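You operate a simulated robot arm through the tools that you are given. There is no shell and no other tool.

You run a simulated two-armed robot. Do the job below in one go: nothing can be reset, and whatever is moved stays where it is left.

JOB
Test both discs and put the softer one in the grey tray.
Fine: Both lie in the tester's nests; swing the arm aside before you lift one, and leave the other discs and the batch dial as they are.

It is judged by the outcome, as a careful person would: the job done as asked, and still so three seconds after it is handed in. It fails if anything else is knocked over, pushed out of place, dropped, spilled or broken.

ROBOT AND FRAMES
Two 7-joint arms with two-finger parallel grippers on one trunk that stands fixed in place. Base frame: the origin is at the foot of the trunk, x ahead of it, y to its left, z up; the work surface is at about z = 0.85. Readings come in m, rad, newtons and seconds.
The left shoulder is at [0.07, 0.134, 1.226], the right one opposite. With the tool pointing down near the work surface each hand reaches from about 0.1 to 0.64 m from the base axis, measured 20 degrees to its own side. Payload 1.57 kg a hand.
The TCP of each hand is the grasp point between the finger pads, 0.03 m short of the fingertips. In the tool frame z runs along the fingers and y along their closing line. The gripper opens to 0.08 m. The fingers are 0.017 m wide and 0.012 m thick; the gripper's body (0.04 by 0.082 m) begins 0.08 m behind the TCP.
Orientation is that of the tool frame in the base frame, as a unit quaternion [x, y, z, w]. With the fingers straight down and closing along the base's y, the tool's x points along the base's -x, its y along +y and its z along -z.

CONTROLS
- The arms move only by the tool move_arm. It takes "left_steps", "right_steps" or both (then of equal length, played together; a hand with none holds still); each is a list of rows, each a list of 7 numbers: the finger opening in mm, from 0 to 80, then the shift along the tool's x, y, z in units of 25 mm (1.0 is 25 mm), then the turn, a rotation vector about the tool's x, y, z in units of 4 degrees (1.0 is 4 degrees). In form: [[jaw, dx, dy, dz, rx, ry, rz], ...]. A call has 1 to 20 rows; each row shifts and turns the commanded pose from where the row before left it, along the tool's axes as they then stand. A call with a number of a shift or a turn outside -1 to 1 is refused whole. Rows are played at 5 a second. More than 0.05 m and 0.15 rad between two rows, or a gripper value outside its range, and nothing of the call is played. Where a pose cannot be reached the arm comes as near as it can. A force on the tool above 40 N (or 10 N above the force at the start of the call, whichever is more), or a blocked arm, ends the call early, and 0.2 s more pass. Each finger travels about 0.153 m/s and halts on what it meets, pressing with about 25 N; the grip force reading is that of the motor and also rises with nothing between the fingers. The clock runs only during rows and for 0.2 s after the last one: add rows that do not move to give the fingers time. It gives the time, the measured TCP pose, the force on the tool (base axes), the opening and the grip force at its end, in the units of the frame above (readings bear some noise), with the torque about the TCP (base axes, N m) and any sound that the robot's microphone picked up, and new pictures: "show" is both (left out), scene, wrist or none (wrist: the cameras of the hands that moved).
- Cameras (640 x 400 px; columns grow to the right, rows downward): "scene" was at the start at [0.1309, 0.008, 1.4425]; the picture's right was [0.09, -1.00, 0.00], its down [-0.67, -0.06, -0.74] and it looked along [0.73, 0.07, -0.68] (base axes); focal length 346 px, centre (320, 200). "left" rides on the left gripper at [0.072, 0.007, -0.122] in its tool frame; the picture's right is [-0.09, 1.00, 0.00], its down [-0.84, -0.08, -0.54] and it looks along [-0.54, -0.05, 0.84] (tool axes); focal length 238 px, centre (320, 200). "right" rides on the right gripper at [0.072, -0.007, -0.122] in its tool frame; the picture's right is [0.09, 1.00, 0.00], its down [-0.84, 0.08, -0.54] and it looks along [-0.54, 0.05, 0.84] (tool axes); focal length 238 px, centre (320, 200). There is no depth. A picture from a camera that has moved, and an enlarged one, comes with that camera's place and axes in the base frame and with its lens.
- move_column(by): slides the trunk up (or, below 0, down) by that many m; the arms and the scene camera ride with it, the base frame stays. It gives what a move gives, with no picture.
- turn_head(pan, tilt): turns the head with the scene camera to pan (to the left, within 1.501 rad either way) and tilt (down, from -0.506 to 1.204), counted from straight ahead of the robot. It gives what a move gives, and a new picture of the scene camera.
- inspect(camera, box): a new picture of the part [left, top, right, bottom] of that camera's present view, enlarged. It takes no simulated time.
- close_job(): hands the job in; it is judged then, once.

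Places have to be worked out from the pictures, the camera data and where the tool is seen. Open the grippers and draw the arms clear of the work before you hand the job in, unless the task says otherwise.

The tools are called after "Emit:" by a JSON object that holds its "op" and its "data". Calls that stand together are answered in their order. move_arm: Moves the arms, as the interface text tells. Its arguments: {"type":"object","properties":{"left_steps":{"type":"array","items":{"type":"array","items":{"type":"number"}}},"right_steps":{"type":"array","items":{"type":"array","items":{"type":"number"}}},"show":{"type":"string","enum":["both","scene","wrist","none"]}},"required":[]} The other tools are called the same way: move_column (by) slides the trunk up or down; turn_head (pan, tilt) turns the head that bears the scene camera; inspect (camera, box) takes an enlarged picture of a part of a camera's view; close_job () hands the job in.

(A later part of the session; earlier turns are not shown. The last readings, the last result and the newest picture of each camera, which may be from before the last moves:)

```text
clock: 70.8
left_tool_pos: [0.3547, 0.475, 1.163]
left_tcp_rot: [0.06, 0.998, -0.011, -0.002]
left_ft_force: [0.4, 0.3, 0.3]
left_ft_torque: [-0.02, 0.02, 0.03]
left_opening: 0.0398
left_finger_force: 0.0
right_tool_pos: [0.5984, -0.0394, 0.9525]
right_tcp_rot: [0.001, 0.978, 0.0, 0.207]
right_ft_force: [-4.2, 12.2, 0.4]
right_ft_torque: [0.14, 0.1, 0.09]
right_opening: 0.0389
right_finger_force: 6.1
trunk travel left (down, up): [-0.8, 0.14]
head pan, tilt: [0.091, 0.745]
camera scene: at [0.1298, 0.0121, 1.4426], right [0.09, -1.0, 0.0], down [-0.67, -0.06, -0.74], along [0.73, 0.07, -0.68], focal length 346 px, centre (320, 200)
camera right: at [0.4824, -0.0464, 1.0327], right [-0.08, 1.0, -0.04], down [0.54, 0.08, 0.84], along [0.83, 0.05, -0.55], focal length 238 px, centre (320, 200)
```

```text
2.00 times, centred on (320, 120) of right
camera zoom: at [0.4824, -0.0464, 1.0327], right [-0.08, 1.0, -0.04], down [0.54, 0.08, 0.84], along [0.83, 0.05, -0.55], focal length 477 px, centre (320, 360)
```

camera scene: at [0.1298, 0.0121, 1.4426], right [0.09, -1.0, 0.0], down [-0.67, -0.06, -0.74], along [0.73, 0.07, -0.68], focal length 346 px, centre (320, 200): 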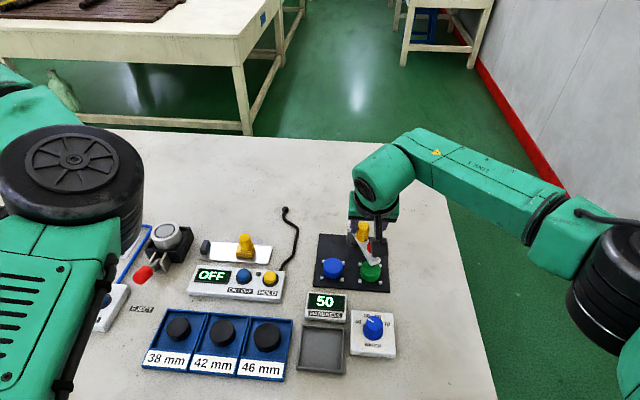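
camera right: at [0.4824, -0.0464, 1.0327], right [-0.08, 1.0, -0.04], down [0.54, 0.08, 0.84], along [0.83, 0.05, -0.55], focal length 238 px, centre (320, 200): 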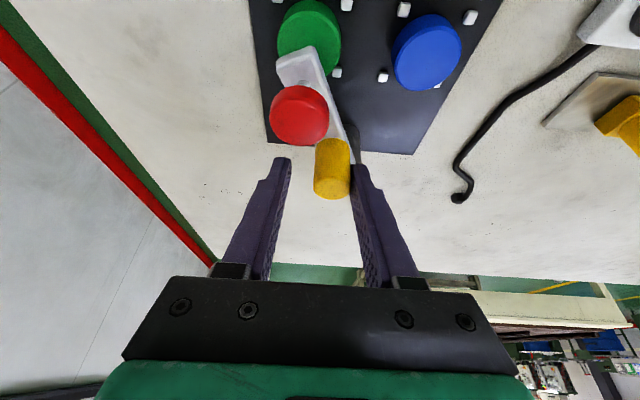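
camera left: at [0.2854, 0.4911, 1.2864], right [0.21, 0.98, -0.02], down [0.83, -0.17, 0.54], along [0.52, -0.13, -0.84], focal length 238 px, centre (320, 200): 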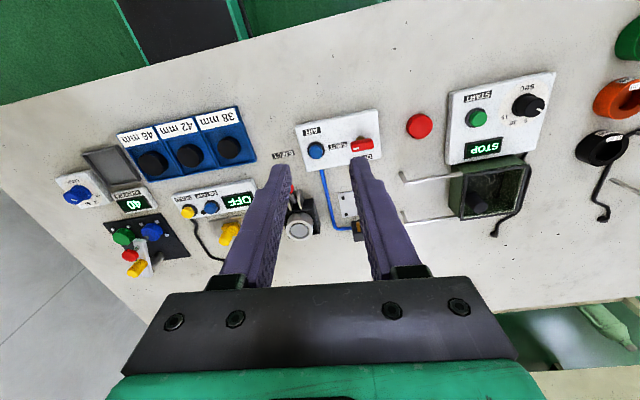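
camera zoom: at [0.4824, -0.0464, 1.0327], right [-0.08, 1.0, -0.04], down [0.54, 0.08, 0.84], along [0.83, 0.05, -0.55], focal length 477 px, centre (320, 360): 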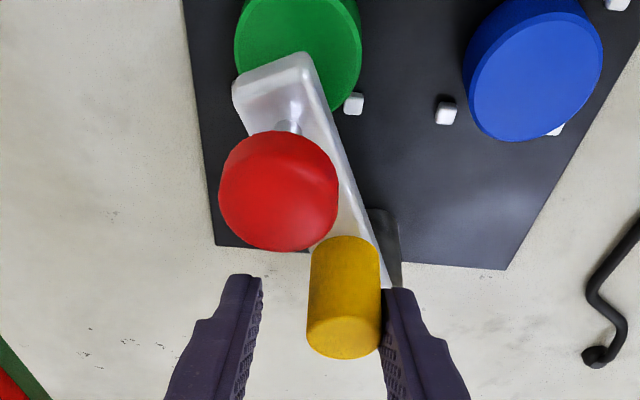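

The push met a firm stop: about 12 N, the jaws forced open and the bar not moving. So the arm's travel ends over the green disc, and "aside" is back at its starting side. I reverse and push the handle loosely toward +y, back past the blue disc's position.

Emit:
{"op": "move_arm", "data": {"right_steps": [[28, 0.063, 0.179, -0.028, 0, 0, 0], [28, 0.063, 0.179, -0.028, 0, 0, 0], [28, 0.063, 0.179, -0.028, 0, 0, 0], [28, 0.063, 0.179, -0.028, 0, 0, 0], [28, 0.063, 0.179, -0.028, 0, 0, 0], [28, 0.063, 0.179, -0.028, 0, 0, 0], [28, -0.023, 0.169, 0.01, 0, 0, 0], [28, -0.023, 0.169, 0.01, 0, 0, 0], [28, -0.023, 0.169, 0.01, 0, 0, 0], [28, -0.023, 0.169, 0.01, 0, 0, 0], [28, 0, 0, 0, 0, 0, 0]], "show": "both"}}

Emit:
{"op": "inspect", "data": {"camera": "right", "box": [220, 20, 420, 220]}}

```text
clock: 73.2
left_tool_pos: [0.3558, 0.4714, 1.1632]
left_tcp_rot: [0.06, 0.998, -0.009, -0.003]
left_ft_force: [0.5, -0.9, -0.5]
left_ft_torque: [0.0, 0.01, 0.0]
left_opening: 0.0404
left_finger_force: 0.1
right_tool_pos: [0.5908, -0.0006, 0.9504]
right_tcp_rot: [0.002, 0.978, 0.0, 0.208]
right_ft_force: [-0.1, 0.4, -0.7]
right_ft_torque: [0.0, -0.01, -0.03]
right_opening: 0.0283
right_finger_force: 0.1
trunk travel left (down, up): [-0.8, 0.14]
head pan, tilt: [0.091, 0.745]
camera scene: at [0.131, 0.0081, 1.4425], right [0.09, -1.0, 0.0], down [-0.68, -0.06, -0.74], along [0.73, 0.07, -0.68], focal length 346 px, centre (320, 200)
camera right: at [0.4758, -0.0066, 1.0321], right [-0.08, 1.0, -0.04], down [0.54, 0.07, 0.84], along [0.83, 0.05, -0.55], focal length 238 px, centre (320, 200)
```

scene: 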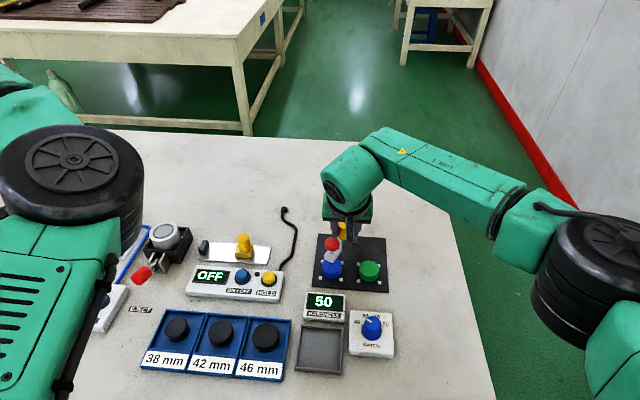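
right: 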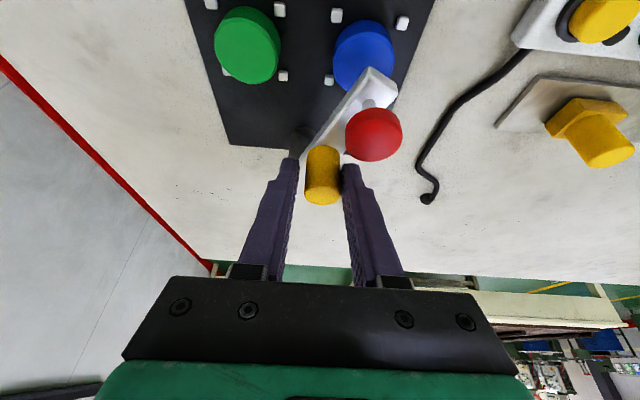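

```text
2.00 times, centred on (320, 120) of right
camera zoom: at [0.4758, -0.0066, 1.0321], right [-0.08, 1.0, -0.04], down [0.54, 0.07, 0.84], along [0.83, 0.05, -0.55], focal length 477 px, centre (320, 360)
```

zoom: 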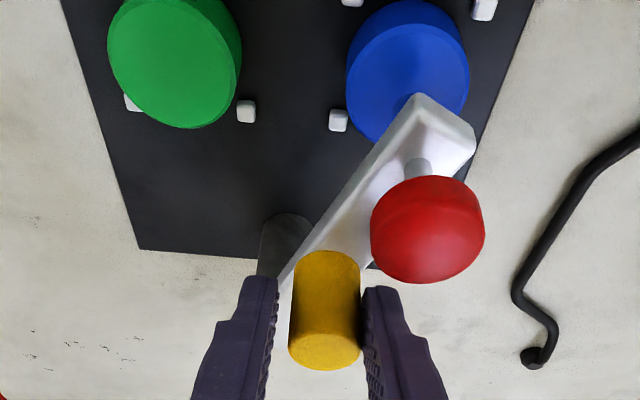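

The bar swung back easily and is over the blue disc again (about 155°). I keep pushing loosely along the arc to get it about 20° past blue.

Emit:
{"op": "move_arm", "data": {"right_steps": [[28, -0.058, 0.133, 0.026, 0, 0, 0], [28, -0.058, 0.133, 0.026, 0, 0, 0], [28, -0.058, 0.133, 0.026, 0, 0, 0], [28, -0.058, 0.133, 0.026, 0, 0, 0], [28, -0.058, 0.133, 0.026, 0, 0, 0], [28, 0, 0, 0, 0, 0, 0]], "show": "wrist"}}

Emit:
{"op": "inspect", "data": {"camera": "right", "box": [220, 20, 420, 220]}}

Emit:
{"op": "inspect", "data": {"camera": "scene", "box": [295, 175, 400, 320]}}

```text
clock: 74.6
left_tool_pos: [0.3553, 0.4715, 1.1638]
left_tcp_rot: [0.059, 0.998, -0.007, -0.003]
left_ft_force: [0.1, 1.0, 0.0]
left_ft_torque: [-0.04, -0.03, 0.0]
left_opening: 0.0401
left_finger_force: 0.0
right_tool_pos: [0.599, 0.0148, 0.952]
right_tcp_rot: [0.002, 0.978, -0.001, 0.208]
right_ft_force: [0.8, 0.3, 0.3]
right_ft_torque: [-0.02, 0.01, 0.01]
right_opening: 0.0286
right_finger_force: 1.1
trunk travel left (down, up): [-0.8, 0.14]
head pan, tilt: [0.091, 0.745]
camera right: at [0.4842, 0.0086, 1.0327], right [-0.08, 1.0, -0.04], down [0.54, 0.07, 0.84], along [0.83, 0.05, -0.55], focal length 238 px, centre (320, 200)
```

right: 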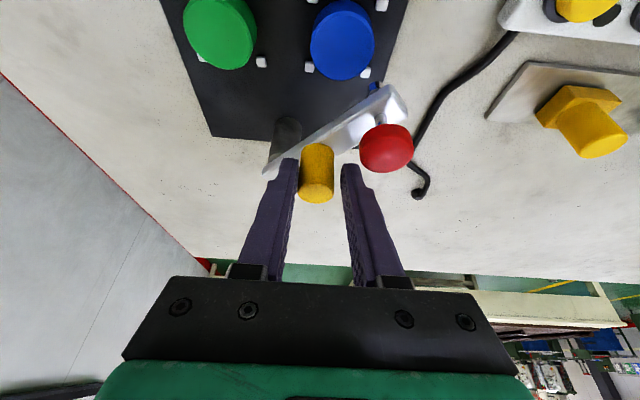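

```text
2.00 times, centred on (320, 120) of right
camera zoom: at [0.4842, 0.0086, 1.0327], right [-0.08, 1.0, -0.04], down [0.54, 0.07, 0.84], along [0.83, 0.05, -0.55], focal length 477 px, centre (320, 360)
```

zoom: 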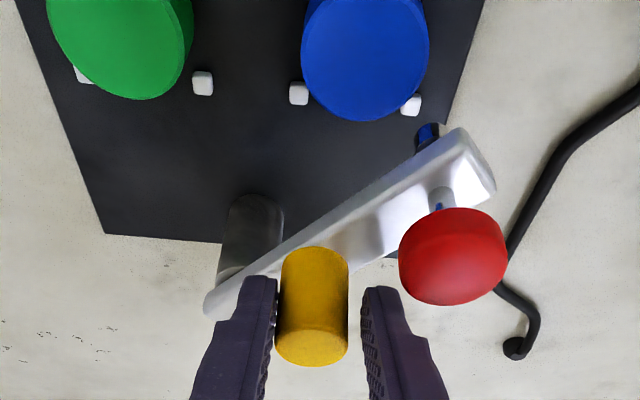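

```text
2.76 times, centred on (348, 248) of scene
camera zoom: at [0.1309, 0.0078, 1.4425], right [0.09, -1.0, 0.0], down [-0.67, -0.06, -0.74], along [0.73, 0.07, -0.68], focal length 955 px, centre (244, 69)
```

zoom: 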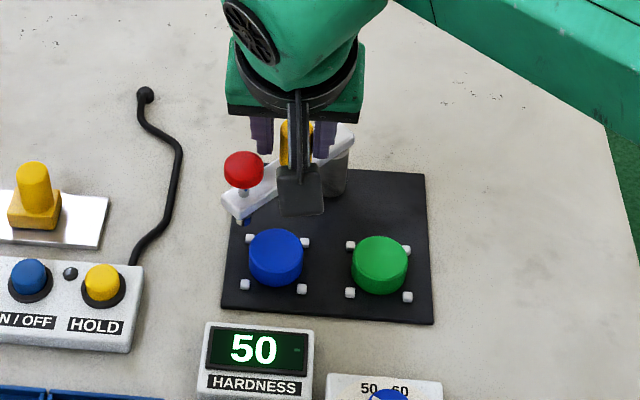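

The arm is already clear of the blue disc (bar at about 135°). I grip the handle and turn it another 24° toward its starting side, the hand rotating with it.

Emit:
{"op": "move_arm", "data": {"right_steps": [[24, 0, 0, 0, 0, 0, 0], [22, 0, 0, 0, 0, 0, 0], [22, 0, 0, 0, 0, 0, 0], [22, -0.078, 0.103, 0.035, 0.407, 0, 0.913], [22, -0.078, 0.103, 0.035, 0.407, 0, 0.913], [22, -0.078, 0.103, 0.035, 0.407, 0, 0.913], [22, -0.078, 0.103, 0.035, 0.407, 0, 0.913], [22, -0.078, 0.103, 0.035, 0.407, 0, 0.913], [22, -0.078, 0.103, 0.035, 0.407, 0, 0.913], [22, 0, 0, 0, 0, 0, 0]], "show": "wrist"}}

Emit:
{"op": "inspect", "data": {"camera": "right", "box": [220, 20, 420, 220]}}

Emit:
{"op": "inspect", "data": {"camera": "scene", "box": [295, 175, 400, 320]}}

```text
clock: 76.8
left_tool_pos: [0.3547, 0.4715, 1.1638]
left_tcp_rot: [0.06, 0.998, -0.009, -0.004]
left_ft_force: [-0.4, -0.4, 0.5]
left_ft_torque: [0.0, 0.01, 0.01]
left_opening: 0.0399
left_finger_force: 0.0
right_tool_pos: [0.6125, 0.0261, 0.9506]
right_tcp_rot: [0.172, 0.963, -0.036, 0.205]
right_ft_force: [8.5, -2.1, 7.6]
right_ft_torque: [-0.1, -0.4, 0.29]
right_opening: 0.0233
right_finger_force: 36.1
right hand out of reach, approached as far as the arm can: row 9
trunk travel left (down, up): [-0.8, 0.14]
head pan, tilt: [0.091, 0.745]
camera right: at [0.5017, 0.0594, 1.0323], right [0.26, 0.96, -0.04], down [0.54, -0.12, 0.84], along [0.8, -0.24, -0.55], focal length 238 px, centre (320, 200)
```

right: 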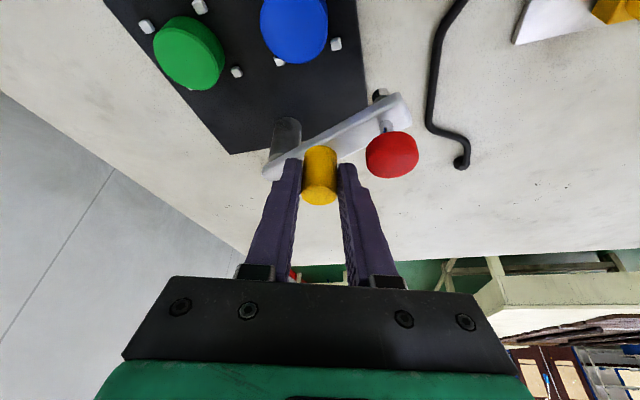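

```text
2.00 times, centred on (320, 120) of right
camera zoom: at [0.5017, 0.0594, 1.0323], right [0.26, 0.96, -0.04], down [0.54, -0.12, 0.84], along [0.8, -0.24, -0.55], focal length 477 px, centre (320, 360)
```

zoom: 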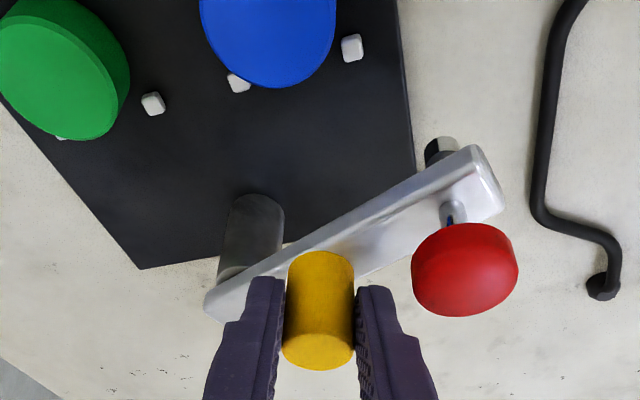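

```text
2.76 times, centred on (348, 248) of scene
camera zoom: at [0.1316, 0.0076, 1.4425], right [0.09, -1.0, 0.0], down [-0.68, -0.06, -0.73], along [0.73, 0.07, -0.68], focal length 955 px, centre (244, 69)
```

zoom: 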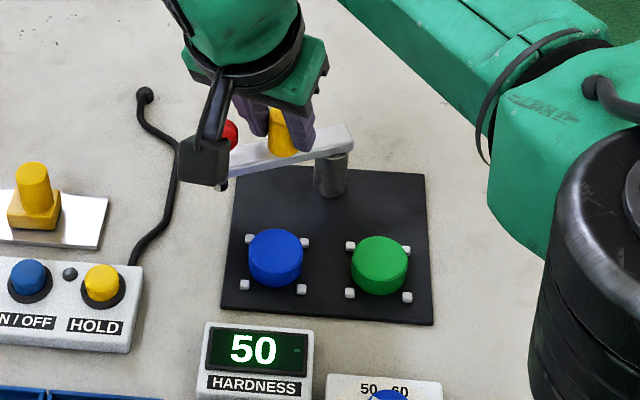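

The bar is now at about 113°, off the plate side, but the yawed right arm is at its reach limit. I open the jaws, turn the hand back to yaw zero around the handle and add a little tilt for more reach.

Emit:
{"op": "move_arm", "data": {"right_steps": [[30, 0, 0, 0, 0, 0, 0], [37, 0, 0, 0, 0, 0, 0], [37, 0, -0.028, 0, -0.405, 0, -0.913], [37, 0, -0.028, 0, -0.405, 0, -0.913], [37, 0, -0.028, 0, -0.405, 0, -0.913], [37, 0, -0.028, 0, -0.405, 0, -0.913], [37, 0, -0.028, 0, -0.405, 0, -0.913], [37, 0, 0, 0, 0, -1, 0], [37, 0, 0, 0, 0, -1, 0], [37, 0, 0, 0, 0, 0, 0]], "show": "both"}}

Emit:
{"op": "inspect", "data": {"camera": "right", "box": [220, 20, 420, 220]}}

```text
clock: 79.0
left_tool_pos: [0.3552, 0.4707, 1.1636]
left_tcp_rot: [0.059, 0.998, -0.008, -0.004]
left_ft_force: [0.2, 0.3, 0.0]
left_ft_torque: [0.01, 0.01, -0.04]
left_opening: 0.0399
left_finger_force: 0.0
right_tool_pos: [0.6103, 0.0245, 0.9513]
right_tcp_rot: [0.002, 0.961, 0.001, 0.275]
right_ft_force: [0.5, -0.1, -0.3]
right_ft_torque: [0.04, 0.01, -0.05]
right_opening: 0.0366
right_finger_force: 0.1
trunk travel left (down, up): [-0.8, 0.14]
head pan, tilt: [0.091, 0.745]
camera scene: at [0.1308, 0.008, 1.4425], right [0.09, -1.0, 0.0], down [-0.67, -0.06, -0.74], along [0.73, 0.07, -0.68], focal length 346 px, centre (320, 200)
camera right: at [0.4847, 0.0175, 1.0152], right [-0.07, 1.0, -0.05], down [0.42, 0.07, 0.9], along [0.9, 0.05, -0.43], focal length 238 px, centre (320, 200)
```

scene: 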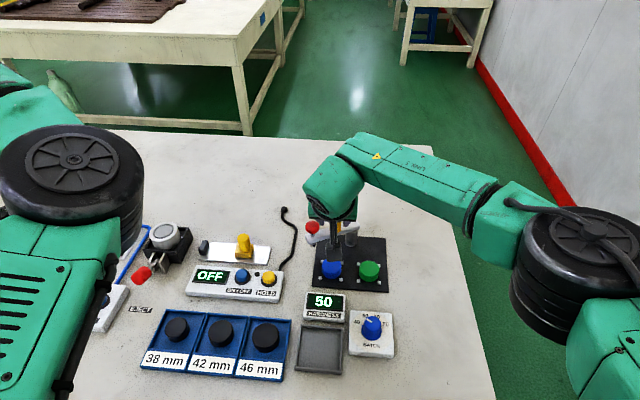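
right: 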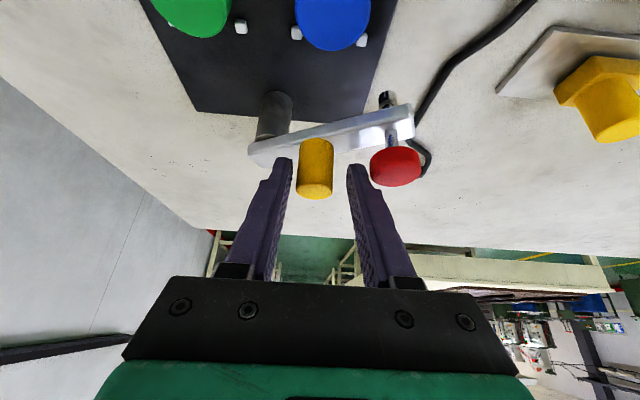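

```text
2.00 times, centred on (320, 120) of right
camera zoom: at [0.4847, 0.0175, 1.0152], right [-0.07, 1.0, -0.05], down [0.42, 0.07, 0.9], along [0.9, 0.05, -0.43], focal length 477 px, centre (320, 360)
```

zoom: 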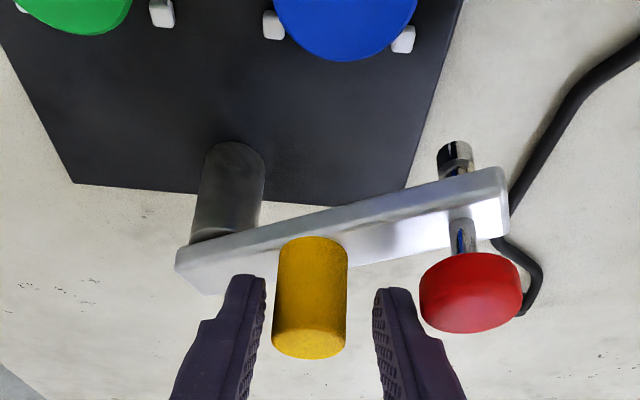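

The handle is at (0.621, 0.021), so the bar is at about 114°, and the arm posture is good again. I grip and swing the last part back to the starting side.

Emit:
{"op": "move_arm", "data": {"right_steps": [[28, 0, 0, 0, 0, 0, 0], [22, 0, 0, 0, 0, 0, 0], [22, 0, 0, 0, 0, 0, 0], [22, -0.095, 0.071, 0.059, 0.529, 0, 0.848], [22, -0.095, 0.071, 0.059, 0.529, 0, 0.848], [22, -0.095, 0.071, 0.059, 0.529, 0, 0.848], [22, -0.095, 0.071, 0.059, 0.529, 0, 0.848], [22, -0.059, 0.025, 0.037, 0, 0, 0], [22, -0.059, 0.025, 0.037, 0, 0, 0], [22, 0, 0, 0, 0, 0, 0]], "show": "both"}}

Emit:
{"op": "inspect", "data": {"camera": "right", "box": [220, 20, 420, 220]}}

Emit:
{"op": "inspect", "data": {"camera": "scene", "box": [280, 175, 400, 320]}}

```text
clock: 81.2
left_tool_pos: [0.3548, 0.4716, 1.164]
left_tcp_rot: [0.059, 0.998, -0.009, -0.003]
left_ft_force: [0.3, 0.5, 0.5]
left_ft_torque: [0.0, 0.0, -0.01]
left_opening: 0.0401
left_finger_force: 0.1
right_tool_pos: [0.6252, 0.0287, 0.9502]
right_tcp_rot: [0.136, 0.952, -0.039, 0.273]
right_ft_force: [-0.7, -2.8, 0.3]
right_ft_torque: [-0.09, 0.06, -0.05]
right_opening: 0.0248
right_finger_force: 1.7
trunk travel left (down, up): [-0.8, 0.14]
head pan, tilt: [0.091, 0.745]
camera scene: at [0.1302, 0.0073, 1.4426], right [0.09, -1.0, 0.0], down [-0.67, -0.06, -0.74], along [0.73, 0.07, -0.68], focal length 346 px, centre (320, 200)
camera right: at [0.503, 0.0577, 1.0149], right [0.2, 0.98, -0.05], down [0.43, -0.04, 0.9], along [0.88, -0.2, -0.43], focal length 238 px, centre (320, 200)
```

scene: 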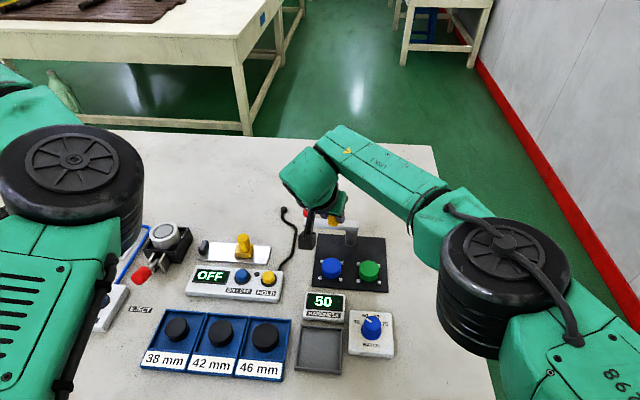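
right: 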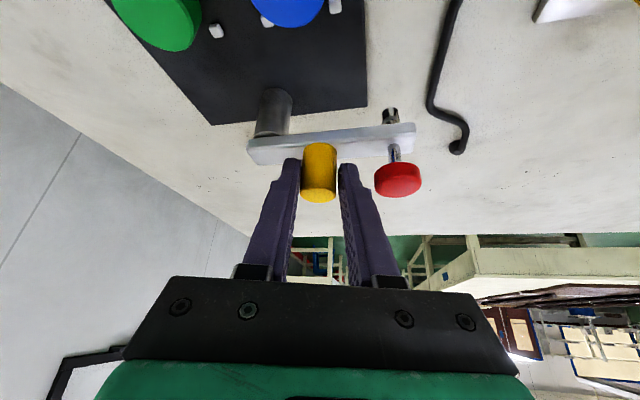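

```text
2.00 times, centred on (320, 120) of right
camera zoom: at [0.503, 0.0577, 1.0149], right [0.2, 0.98, -0.05], down [0.43, -0.04, 0.9], along [0.88, -0.2, -0.43], focal length 477 px, centre (320, 360)
```

zoom: 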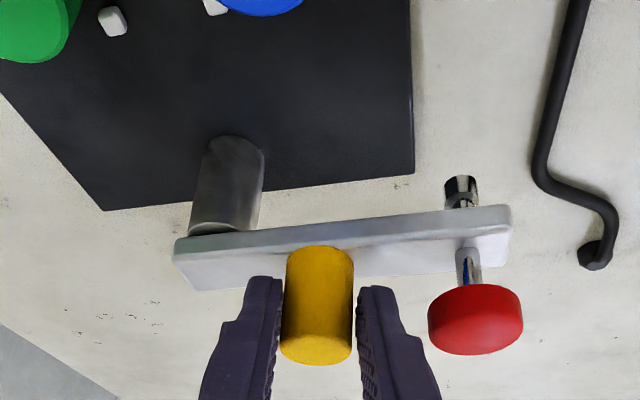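

```text
2.76 times, centred on (340, 248) of scene
camera zoom: at [0.1302, 0.0073, 1.4426], right [0.09, -1.0, 0.0], down [-0.67, -0.06, -0.74], along [0.73, 0.07, -0.68], focal length 955 px, centre (265, 69)
```

zoom: 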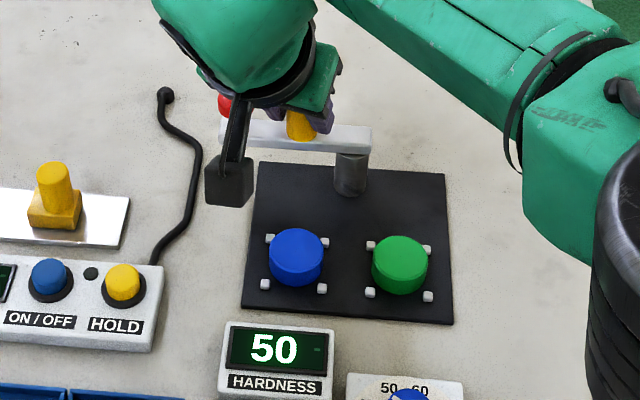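

The arm is back at nearly its starting position, well aside (bar at about 93–95°), with both discs free. I open the jaws, rise clear, unwind the yaw, draw back toward the blue disc and reduce the tilt.

Emit:
{"op": "move_arm", "data": {"right_steps": [[32, 0, 0, 0, 0, 0, 0], [38, 0, 0, 0, 0, 0, 0], [38, -0.424, 0, -0.68, 0, 0, 0], [38, -0.424, 0, -0.68, 0, 0, 0], [38, -0.424, 0, -0.68, 0, 0, 0], [45, 0, 0, 0, -0.53, 0, -0.848], [55, 0, 0, 0, -0.53, 0, -0.848], [55, 0, 0, 0, -0.53, 0, -0.848], [55, 0, 0, 0, -0.53, 0, -0.848], [55, 0.87, -0.067, -0.543, 0, 0, 0], [55, 0.87, -0.067, -0.543, 0, 0, 0], [55, 0.87, -0.067, -0.543, 0, 0, 0], [55, 0, 0, 0, 0, 1, 0], [55, 0, 0, 0, 0, 1, 0], [55, 0, 0, 0, 0, 1, 0], [55, 0, 0, 0, 0, 1, 0], [55, 0, 0, 0, 0, 1, 0], [55, 0, 0, 0, 0, 0, 0]], "show": "both"}}

Emit:
{"op": "inspect", "data": {"camera": "right", "box": [220, 20, 420, 220]}}

Emit:
{"op": "inspect", "data": {"camera": "scene", "box": [280, 175, 400, 320]}}

```text
clock: 85.0
left_tool_pos: [0.3548, 0.4725, 1.1637]
left_tcp_rot: [0.059, 0.998, -0.008, -0.003]
left_ft_force: [-0.9, 0.1, 0.3]
left_ft_torque: [0.0, 0.01, 0.01]
left_opening: 0.0403
left_finger_force: 0.0
right_tool_pos: [0.5477, 0.0238, 1.0106]
right_tcp_rot: [0.001, 0.995, 0.0, 0.104]
right_ft_force: [0.1, 0.9, -0.4]
right_ft_torque: [-0.02, 0.0, -0.03]
right_opening: 0.055
right_finger_force: 0.1
trunk travel left (down, up): [-0.8, 0.14]
head pan, tilt: [0.091, 0.745]
camera scene: at [0.1306, 0.0079, 1.4425], right [0.09, -1.0, 0.0], down [-0.67, -0.06, -0.74], along [0.73, 0.07, -0.68], focal length 346 px, centre (320, 200)
camera right: at [0.4529, 0.0182, 1.1143], right [-0.09, 1.0, -0.02], down [0.71, 0.07, 0.7], along [0.7, 0.05, -0.71], focal length 238 px, centre (320, 200)
```

scene: 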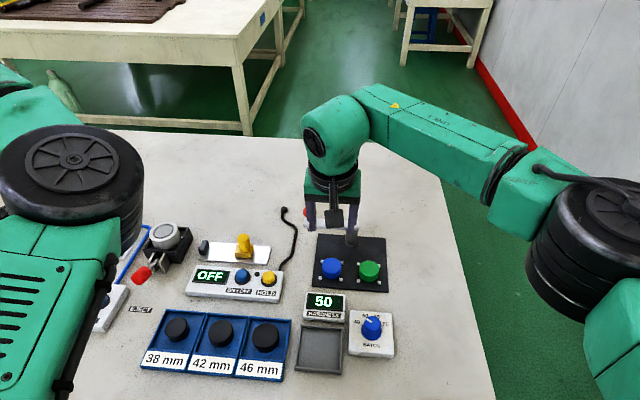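
right: 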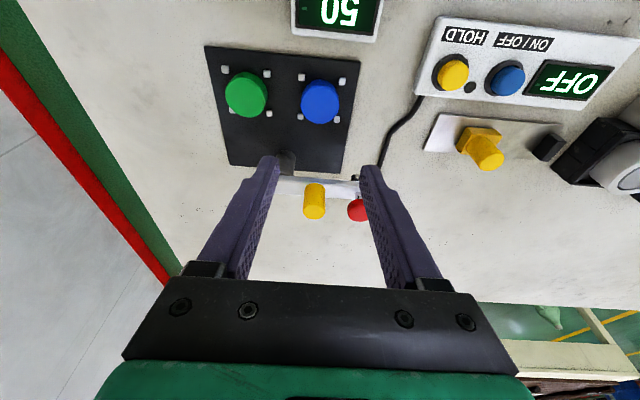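

```text
2.00 times, centred on (320, 120) of right
camera zoom: at [0.4529, 0.0182, 1.1143], right [-0.09, 1.0, -0.02], down [0.71, 0.07, 0.7], along [0.7, 0.05, -0.71], focal length 477 px, centre (320, 360)
```

zoom: 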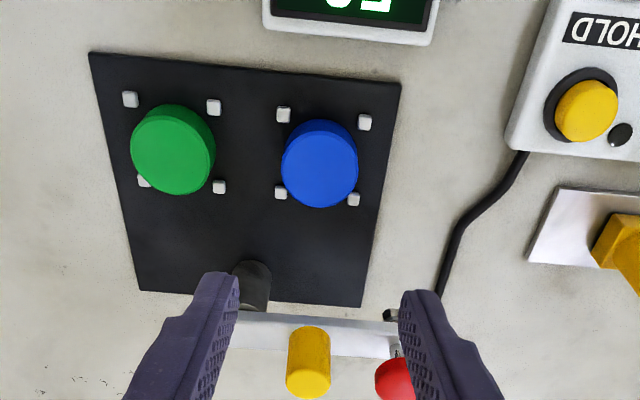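

```text
2.76 times, centred on (340, 248) of scene
camera zoom: at [0.1306, 0.0079, 1.4425], right [0.09, -1.0, 0.0], down [-0.67, -0.06, -0.74], along [0.73, 0.07, -0.68], focal length 955 px, centre (265, 69)
```

zoom: 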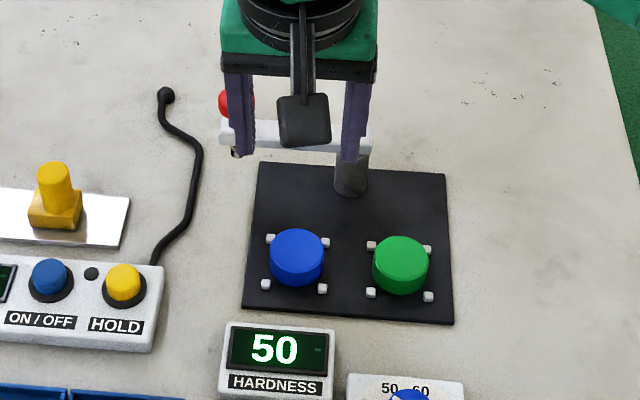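

The tester arm is aside and the right hand is centred over the blue disc, which I place at (0.5525, 0.0225). I lower most of the way, stopping above the disc to check alignment.

Emit:
{"op": "move_arm", "data": {"right_steps": [[52, 0.161, -0.012, 0.761, 0, 0, 0], [52, 0.161, -0.012, 0.761, 0, 0, 0], [52, 0.161, -0.012, 0.761, 0, 0, 0], [52, 0.161, -0.012, 0.761, 0, 0, 0], [52, 0, 0, 0, 0, 0, 0]], "show": "both"}}

Emit:
{"op": "inspect", "data": {"camera": "right", "box": [220, 40, 420, 240]}}

Emit:
{"op": "inspect", "data": {"camera": "scene", "box": [290, 200, 390, 320]}}

```text
clock: 86.2
left_tool_pos: [0.3558, 0.4722, 1.1626]
left_tcp_rot: [0.06, 0.998, -0.01, -0.003]
left_ft_force: [-0.6, 0.4, 0.2]
left_ft_torque: [0.03, 0.02, 0.0]
left_opening: 0.0399
left_finger_force: 0.1
right_tool_pos: [0.5482, 0.0247, 0.934]
right_tcp_rot: [0.001, 0.995, 0.001, 0.105]
right_ft_force: [0.9, -0.3, -0.7]
right_ft_torque: [0.0, -0.02, 0.01]
right_opening: 0.052
right_finger_force: 0.1
trunk travel left (down, up): [-0.8, 0.14]
head pan, tilt: [0.091, 0.745]
camera scene: at [0.1307, 0.008, 1.4425], right [0.09, -1.0, 0.0], down [-0.67, -0.06, -0.74], along [0.73, 0.07, -0.68], focal length 346 px, centre (320, 200)
camera right: at [0.452, 0.0173, 1.0364], right [-0.09, 1.0, -0.02], down [0.71, 0.07, 0.7], along [0.7, 0.05, -0.71], focal length 238 px, centre (320, 200)
```

scene: 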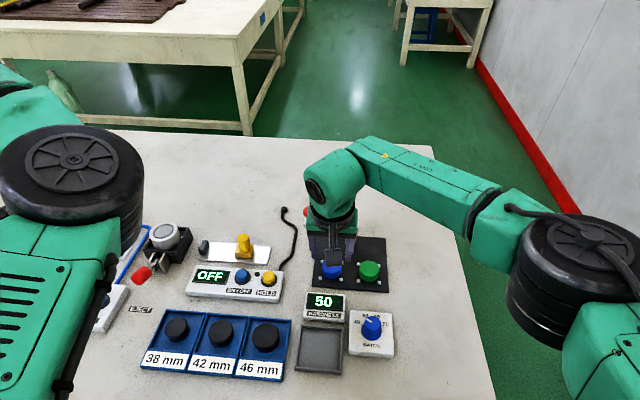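
right: 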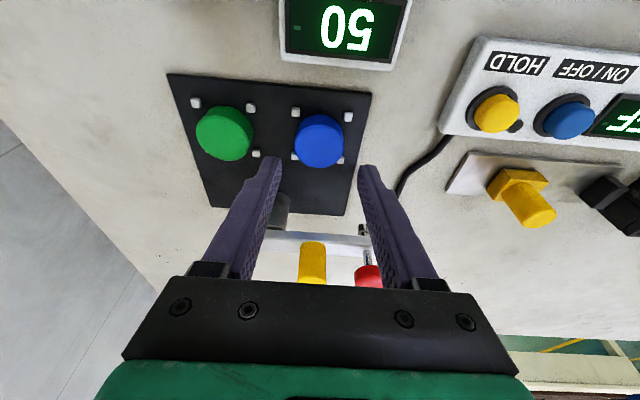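

```text
2.00 times, centred on (320, 140) of right
camera zoom: at [0.452, 0.0173, 1.0364], right [-0.09, 1.0, -0.02], down [0.71, 0.07, 0.7], along [0.7, 0.05, -0.71], focal length 477 px, centre (320, 320)
```

zoom: 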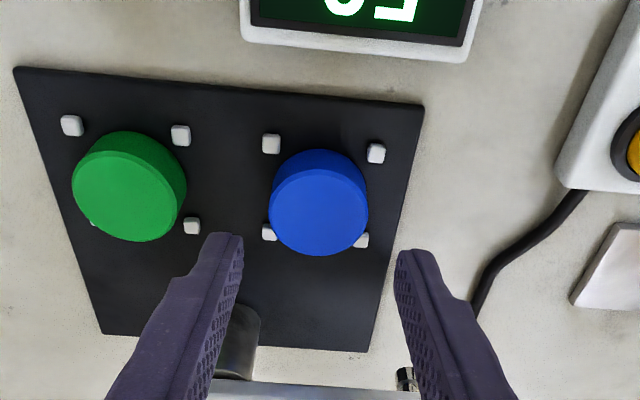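

```text
3.33 times, centred on (340, 260) of scene
camera zoom: at [0.1307, 0.008, 1.4425], right [0.09, -1.0, 0.0], down [-0.67, -0.06, -0.74], along [0.73, 0.07, -0.68], focal length 1154 px, centre (253, 0)
```

zoom: 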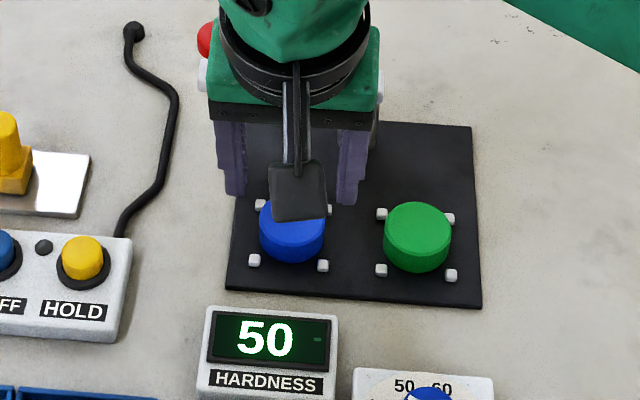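

Alignment is within about a millimetre. I lower the fingers beside the disc (tips about 5 mm above the plate) and close on it.

Emit:
{"op": "move_arm", "data": {"right_steps": [[52, 0.185, -0.02, 0.782, 0, 0, 0], [52, 0.185, -0.02, 0.782, 0, 0, 0], [52, 0, 0, 0, 0, 0, 0], [44, 0, 0, 0, 0, 0, 0], [36, 0, 0, 0, 0, 0, 0], [34, 0, 0, 0, 0, 0, 0], [34, 0, 0, 0, 0, 0, 0]], "show": "both"}}

Emit:
{"op": "inspect", "data": {"camera": "right", "box": [220, 60, 420, 260]}}

Emit:
{"op": "inspect", "data": {"camera": "scene", "box": [290, 200, 390, 320]}}

```text
clock: 87.8
left_tool_pos: [0.3555, 0.4723, 1.164]
left_tcp_rot: [0.059, 0.998, -0.01, -0.004]
left_ft_force: [-0.1, -0.5, -0.2]
left_ft_torque: [0.0, -0.04, 0.02]
left_opening: 0.0402
left_finger_force: 0.1
right_tool_pos: [0.5477, 0.0225, 0.8924]
right_tcp_rot: [0.001, 0.995, -0.001, 0.104]
right_ft_force: [0.4, 0.2, 0.1]
right_ft_torque: [0.03, 0.0, 0.02]
right_opening: 0.0383
right_finger_force: 24.9
trunk travel left (down, up): [-0.8, 0.14]
head pan, tilt: [0.091, 0.745]
camera scene: at [0.1309, 0.0081, 1.4425], right [0.09, -1.0, 0.0], down [-0.68, -0.06, -0.74], along [0.73, 0.07, -0.68], focal length 346 px, centre (320, 200)
camera right: at [0.4519, 0.0166, 0.9956], right [-0.09, 1.0, -0.02], down [0.71, 0.07, 0.7], along [0.7, 0.05, -0.71], focal length 238 px, centre (320, 200)
```

scene: 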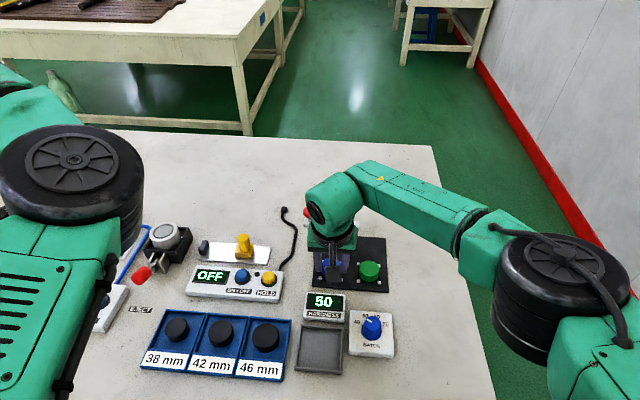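
right: 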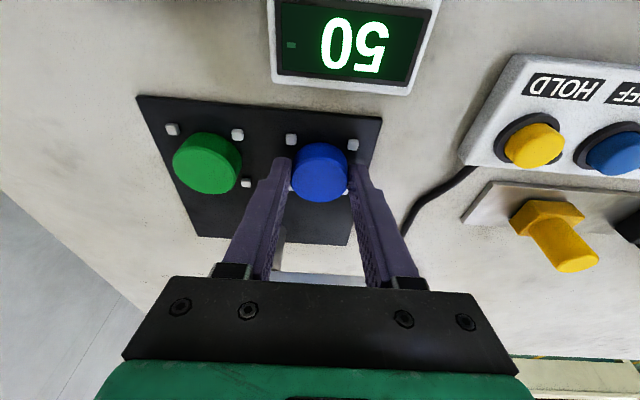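

```text
2.00 times, centred on (320, 160) of right
camera zoom: at [0.4519, 0.0166, 0.9956], right [-0.09, 1.0, -0.02], down [0.71, 0.07, 0.7], along [0.7, 0.05, -0.71], focal length 477 px, centre (320, 280)
```

zoom: 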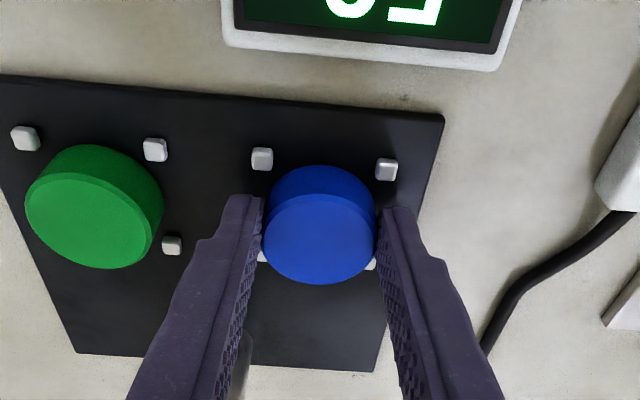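

```text
3.33 times, centred on (340, 260) of scene
camera zoom: at [0.1309, 0.0081, 1.4425], right [0.09, -1.0, 0.0], down [-0.68, -0.06, -0.74], along [0.73, 0.07, -0.68], focal length 1154 px, centre (253, 0)
```

zoom: 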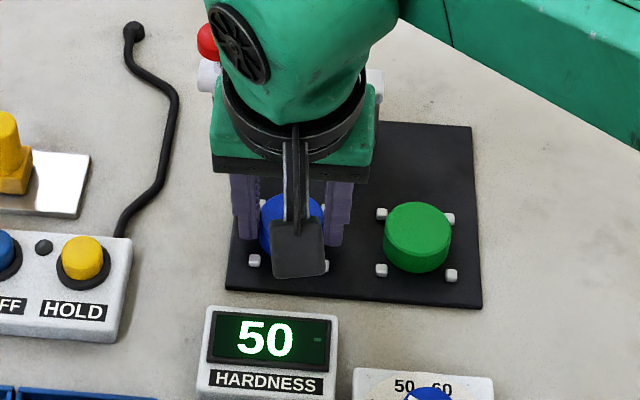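

The disc is held firmly (38.3 mm, 25 N). I lift it straight up 80 mm and look at the tray in detail.

Emit:
{"op": "move_arm", "data": {"right_steps": [[34, -0.083, 0, -0.39, 0, 0, 0], [34, -0.166, 0, -0.783, 0, 0, 0], [34, -0.166, 0, -0.783, 0, 0, 0], [34, -0.166, 0, -0.783, 0, 0, 0], [34, -0.083, 0, -0.39, 0, 0, 0], [34, 0, 0, 0, 0, 0, 0]], "show": "both"}}

Emit:
{"op": "inspect", "data": {"camera": "scene", "box": [285, 310, 360, 385]}}

Emit:
{"op": "inspect", "data": {"camera": "right", "box": [220, 60, 420, 260]}}

```text
clock: 89.2
left_tool_pos: [0.355, 0.4723, 1.1634]
left_tcp_rot: [0.059, 0.998, -0.009, -0.003]
left_ft_force: [0.8, -0.3, 0.7]
left_ft_torque: [0.0, 0.02, 0.0]
left_opening: 0.0403
left_finger_force: 0.0
right_tool_pos: [0.5474, 0.0239, 0.974]
right_tcp_rot: [0.001, 0.995, 0.001, 0.104]
right_ft_force: [0.2, 0.3, -0.6]
right_ft_torque: [0.0, 0.0, 0.0]
right_opening: 0.0383
right_finger_force: 24.9
trunk travel left (down, up): [-0.8, 0.14]
head pan, tilt: [0.091, 0.745]
camera scene: at [0.1311, 0.0081, 1.4425], right [0.09, -1.0, 0.0], down [-0.68, -0.06, -0.74], along [0.73, 0.07, -0.68], focal length 346 px, centre (320, 200)
camera right: at [0.4521, 0.0172, 1.0764], right [-0.09, 1.0, -0.02], down [0.71, 0.07, 0.7], along [0.7, 0.05, -0.71], focal length 238 px, centre (320, 200)
```

scene: 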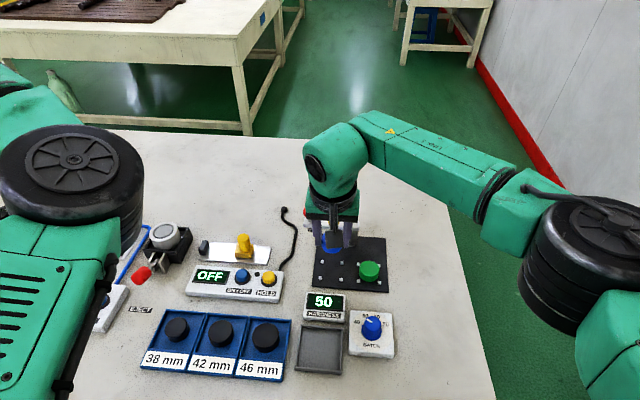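
right: 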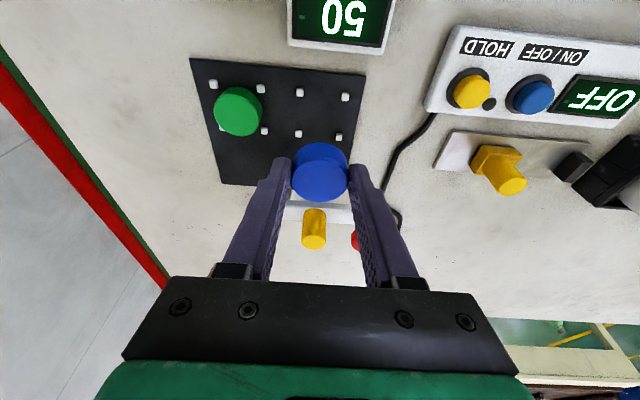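

```text
5.33 times, centred on (322, 348) of scene
camera zoom: at [0.1311, 0.0081, 1.4425], right [0.09, -1.0, 0.0], down [-0.68, -0.06, -0.74], along [0.73, 0.07, -0.68], focal length 1846 px, centre (307, -587)
```

zoom: 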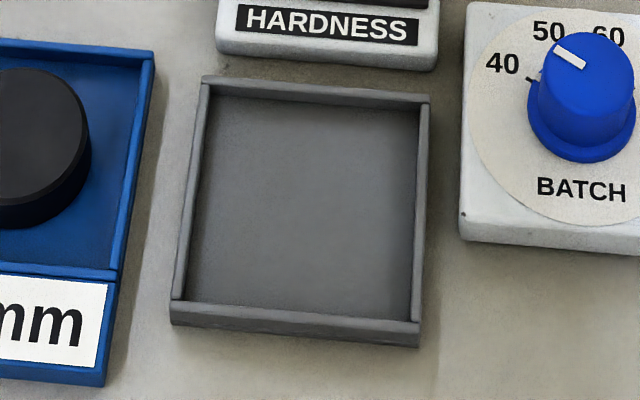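

```text
2.00 times, centred on (320, 160) of right
camera zoom: at [0.4521, 0.0172, 1.0764], right [-0.09, 1.0, -0.02], down [0.71, 0.07, 0.7], along [0.7, 0.05, -0.71], focal length 477 px, centre (320, 280)
```

zoom: 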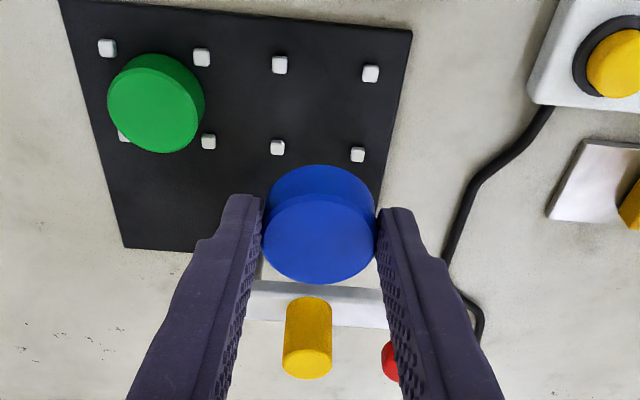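

The tray's inner width is about 69 mm with walls 8–10 mm high, tight for fingers gripping so low on the disc. I set the disc back in its nest, regrip it 6 mm higher so the fingertips stay above the tray walls, and lift again.

Emit:
{"op": "move_arm", "data": {"right_steps": [[34, 0.083, 0, 0.39, 0, 0, 0], [34, 0.166, 0, 0.783, 0, 0, 0], [34, 0.166, 0, 0.783, 0, 0, 0], [34, 0.166, 0, 0.783, 0, 0, 0], [34, 0.083, 0, 0.39, 0, 0, 0], [34, 0, 0, 0, 0, 0, 0], [41, 0, 0, 0, 0, 0, 0], [46, 0, 0, 0, 0, 0, 0], [46, -0.05, 0, -0.235, 0, 0, 0], [46, 0, 0, 0, 0, 0, 0], [40, 0, 0, 0, 0, 0, 0], [34, 0, 0, 0, 0, 0, 0], [34, 0, 0, 0, 0, 0, 0], [34, 0, 0, 0, 0, 0, 0]], "show": "both"}}

Emit:
{"op": "inspect", "data": {"camera": "right", "box": [220, 60, 420, 260]}}

```text
clock: 92.2
left_tool_pos: [0.3555, 0.4707, 1.1631]
left_tcp_rot: [0.059, 0.998, -0.009, -0.003]
left_ft_force: [-0.3, -0.4, 0.6]
left_ft_torque: [-0.01, 0.0, 0.0]
left_opening: 0.04
left_finger_force: 0.1
right_tool_pos: [0.5466, 0.0226, 0.8991]
right_tcp_rot: [0.002, 0.995, 0.0, 0.105]
right_ft_force: [0.7, -1.1, -0.6]
right_ft_torque: [-0.06, 0.02, -0.04]
right_opening: 0.0382
right_finger_force: 24.6
trunk travel left (down, up): [-0.8, 0.14]
head pan, tilt: [0.091, 0.745]
camera scene: at [0.1308, 0.0081, 1.4425], right [0.09, -1.0, 0.0], down [-0.67, -0.06, -0.74], along [0.73, 0.07, -0.68], focal length 346 px, centre (320, 200)
camera right: at [0.4516, 0.0168, 1.0018], right [-0.09, 1.0, -0.02], down [0.71, 0.07, 0.7], along [0.7, 0.05, -0.71], focal length 238 px, centre (320, 200)
```

scene: 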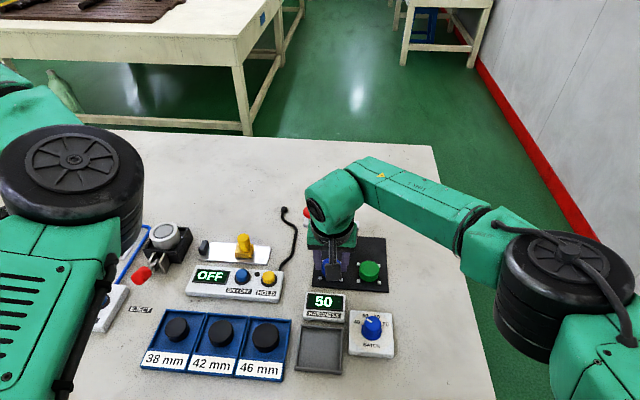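
right: 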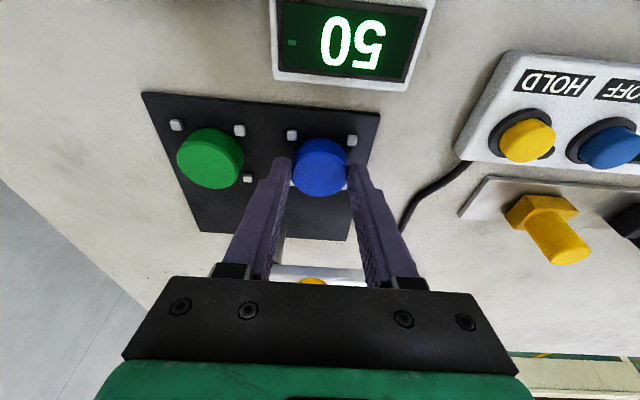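

```text
2.00 times, centred on (320, 160) of right
camera zoom: at [0.4516, 0.0168, 1.0018], right [-0.09, 1.0, -0.02], down [0.71, 0.07, 0.7], along [0.7, 0.05, -0.71], focal length 477 px, centre (320, 280)
```

zoom: 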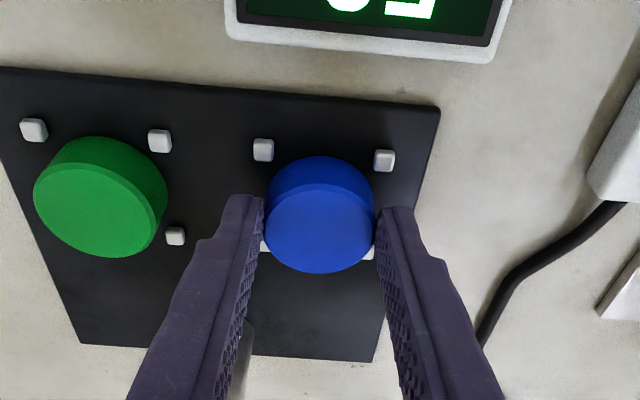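

Regripped at 38.2 mm with the tips about 11 mm above the disc's bottom. I lift it and carry it over to the grey tray, whose centre I place at about (0.390, 0.032), staying above everything.

Emit:
{"op": "move_arm", "data": {"right_steps": [[34, -0.078, 0, -0.367, 0, 0, 0], [34, -0.155, 0, -0.734, 0, 0, 0], [34, -0.155, 0, -0.734, 0, 0, 0], [34, -0.155, 0, -0.734, 0, 0, 0], [34, -0.078, 0, -0.367, 0, 0, 0], [34, 0.795, 0.0475, -0.168, 0, 0, 0], [34, 0.795, 0.0475, -0.168, 0, 0, 0], [34, 0.795, 0.0475, -0.168, 0, 0, 0], [34, 0.795, 0.0475, -0.168, 0, 0, 0], [34, 0.795, 0.0475, -0.168, 0, 0, 0], [34, 0.795, 0.0475, -0.168, 0, 0, 0], [34, 0.795, 0.0475, -0.168, 0, 0, 0], [34, 0.795, 0.0475, -0.168, 0, 0, 0], [34, 0, 0, 0, 0, 0, 0]], "show": "both"}}

Emit:
{"op": "inspect", "data": {"camera": "scene", "box": [260, 220, 400, 390]}}

Emit:
{"op": "inspect", "data": {"camera": "right", "box": [200, 20, 440, 240]}}

```text
clock: 95.2
left_tool_pos: [0.3563, 0.4721, 1.1636]
left_tcp_rot: [0.06, 0.998, -0.009, -0.004]
left_ft_force: [0.5, 0.1, -0.7]
left_ft_torque: [0.03, 0.0, 0.01]
left_opening: 0.0401
left_finger_force: 0.0
right_tool_pos: [0.3862, 0.0317, 0.9747]
right_tcp_rot: [0.002, 0.995, -0.001, 0.104]
right_ft_force: [0.8, 0.4, -0.4]
right_ft_torque: [0.02, -0.01, 0.0]
right_opening: 0.0379
right_finger_force: 25.1
trunk travel left (down, up): [-0.8, 0.14]
head pan, tilt: [0.091, 0.745]
camera scene: at [0.1312, 0.008, 1.4425], right [0.09, -1.0, 0.0], down [-0.68, -0.06, -0.74], along [0.73, 0.07, -0.68], focal length 346 px, centre (320, 200)
camera right: at [0.29, 0.0261, 1.0771], right [-0.09, 1.0, -0.02], down [0.71, 0.07, 0.7], along [0.7, 0.05, -0.71], focal length 238 px, centre (320, 200)
```

scene: 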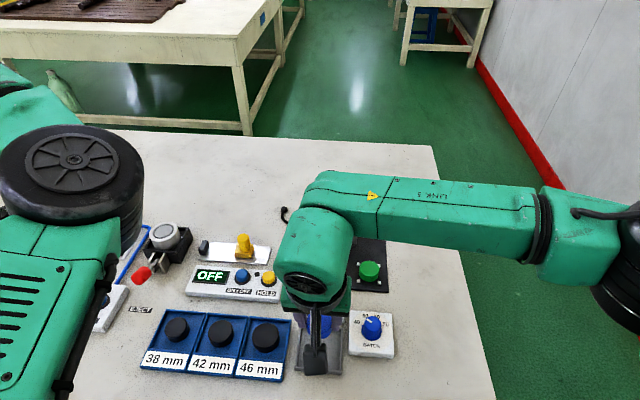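
right: 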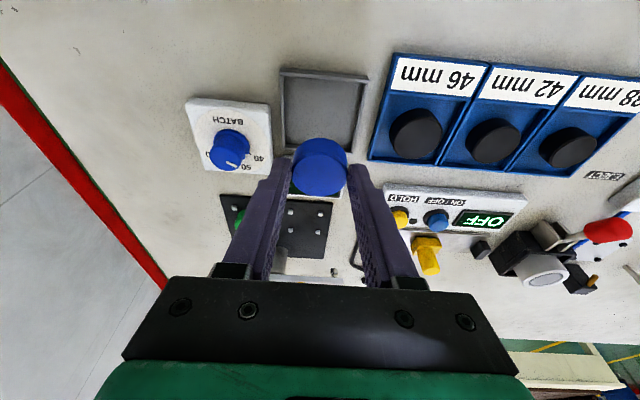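

```text
2.35 times, centred on (330, 305) of scene
camera zoom: at [0.1312, 0.008, 1.4425], right [0.09, -1.0, 0.0], down [-0.68, -0.06, -0.74], along [0.73, 0.07, -0.68], focal length 814 px, centre (296, -47)
```

zoom: 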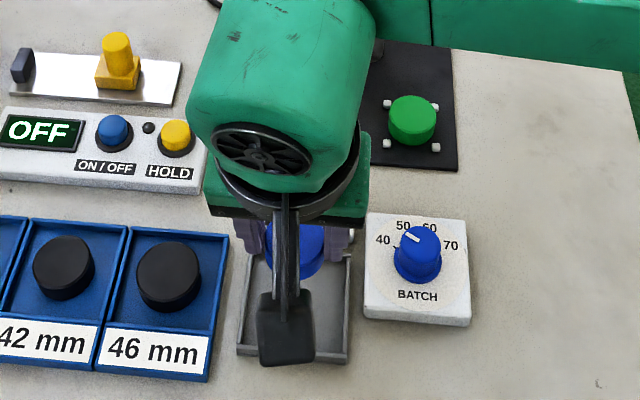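

```text
1.82 times, centred on (320, 130) of right
camera zoom: at [0.29, 0.0261, 1.0771], right [-0.09, 1.0, -0.02], down [0.71, 0.07, 0.7], along [0.7, 0.05, -0.71], focal length 433 px, centre (320, 327)
```

zoom: 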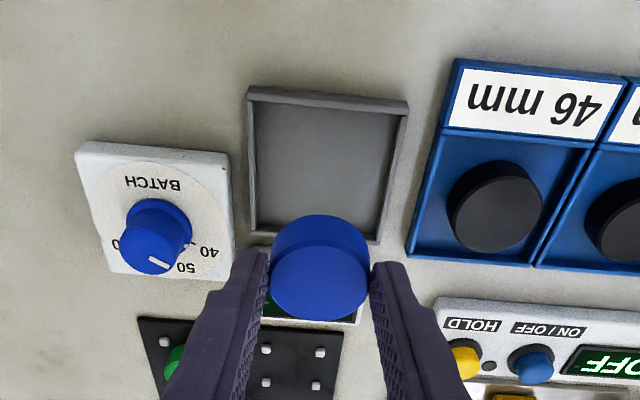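

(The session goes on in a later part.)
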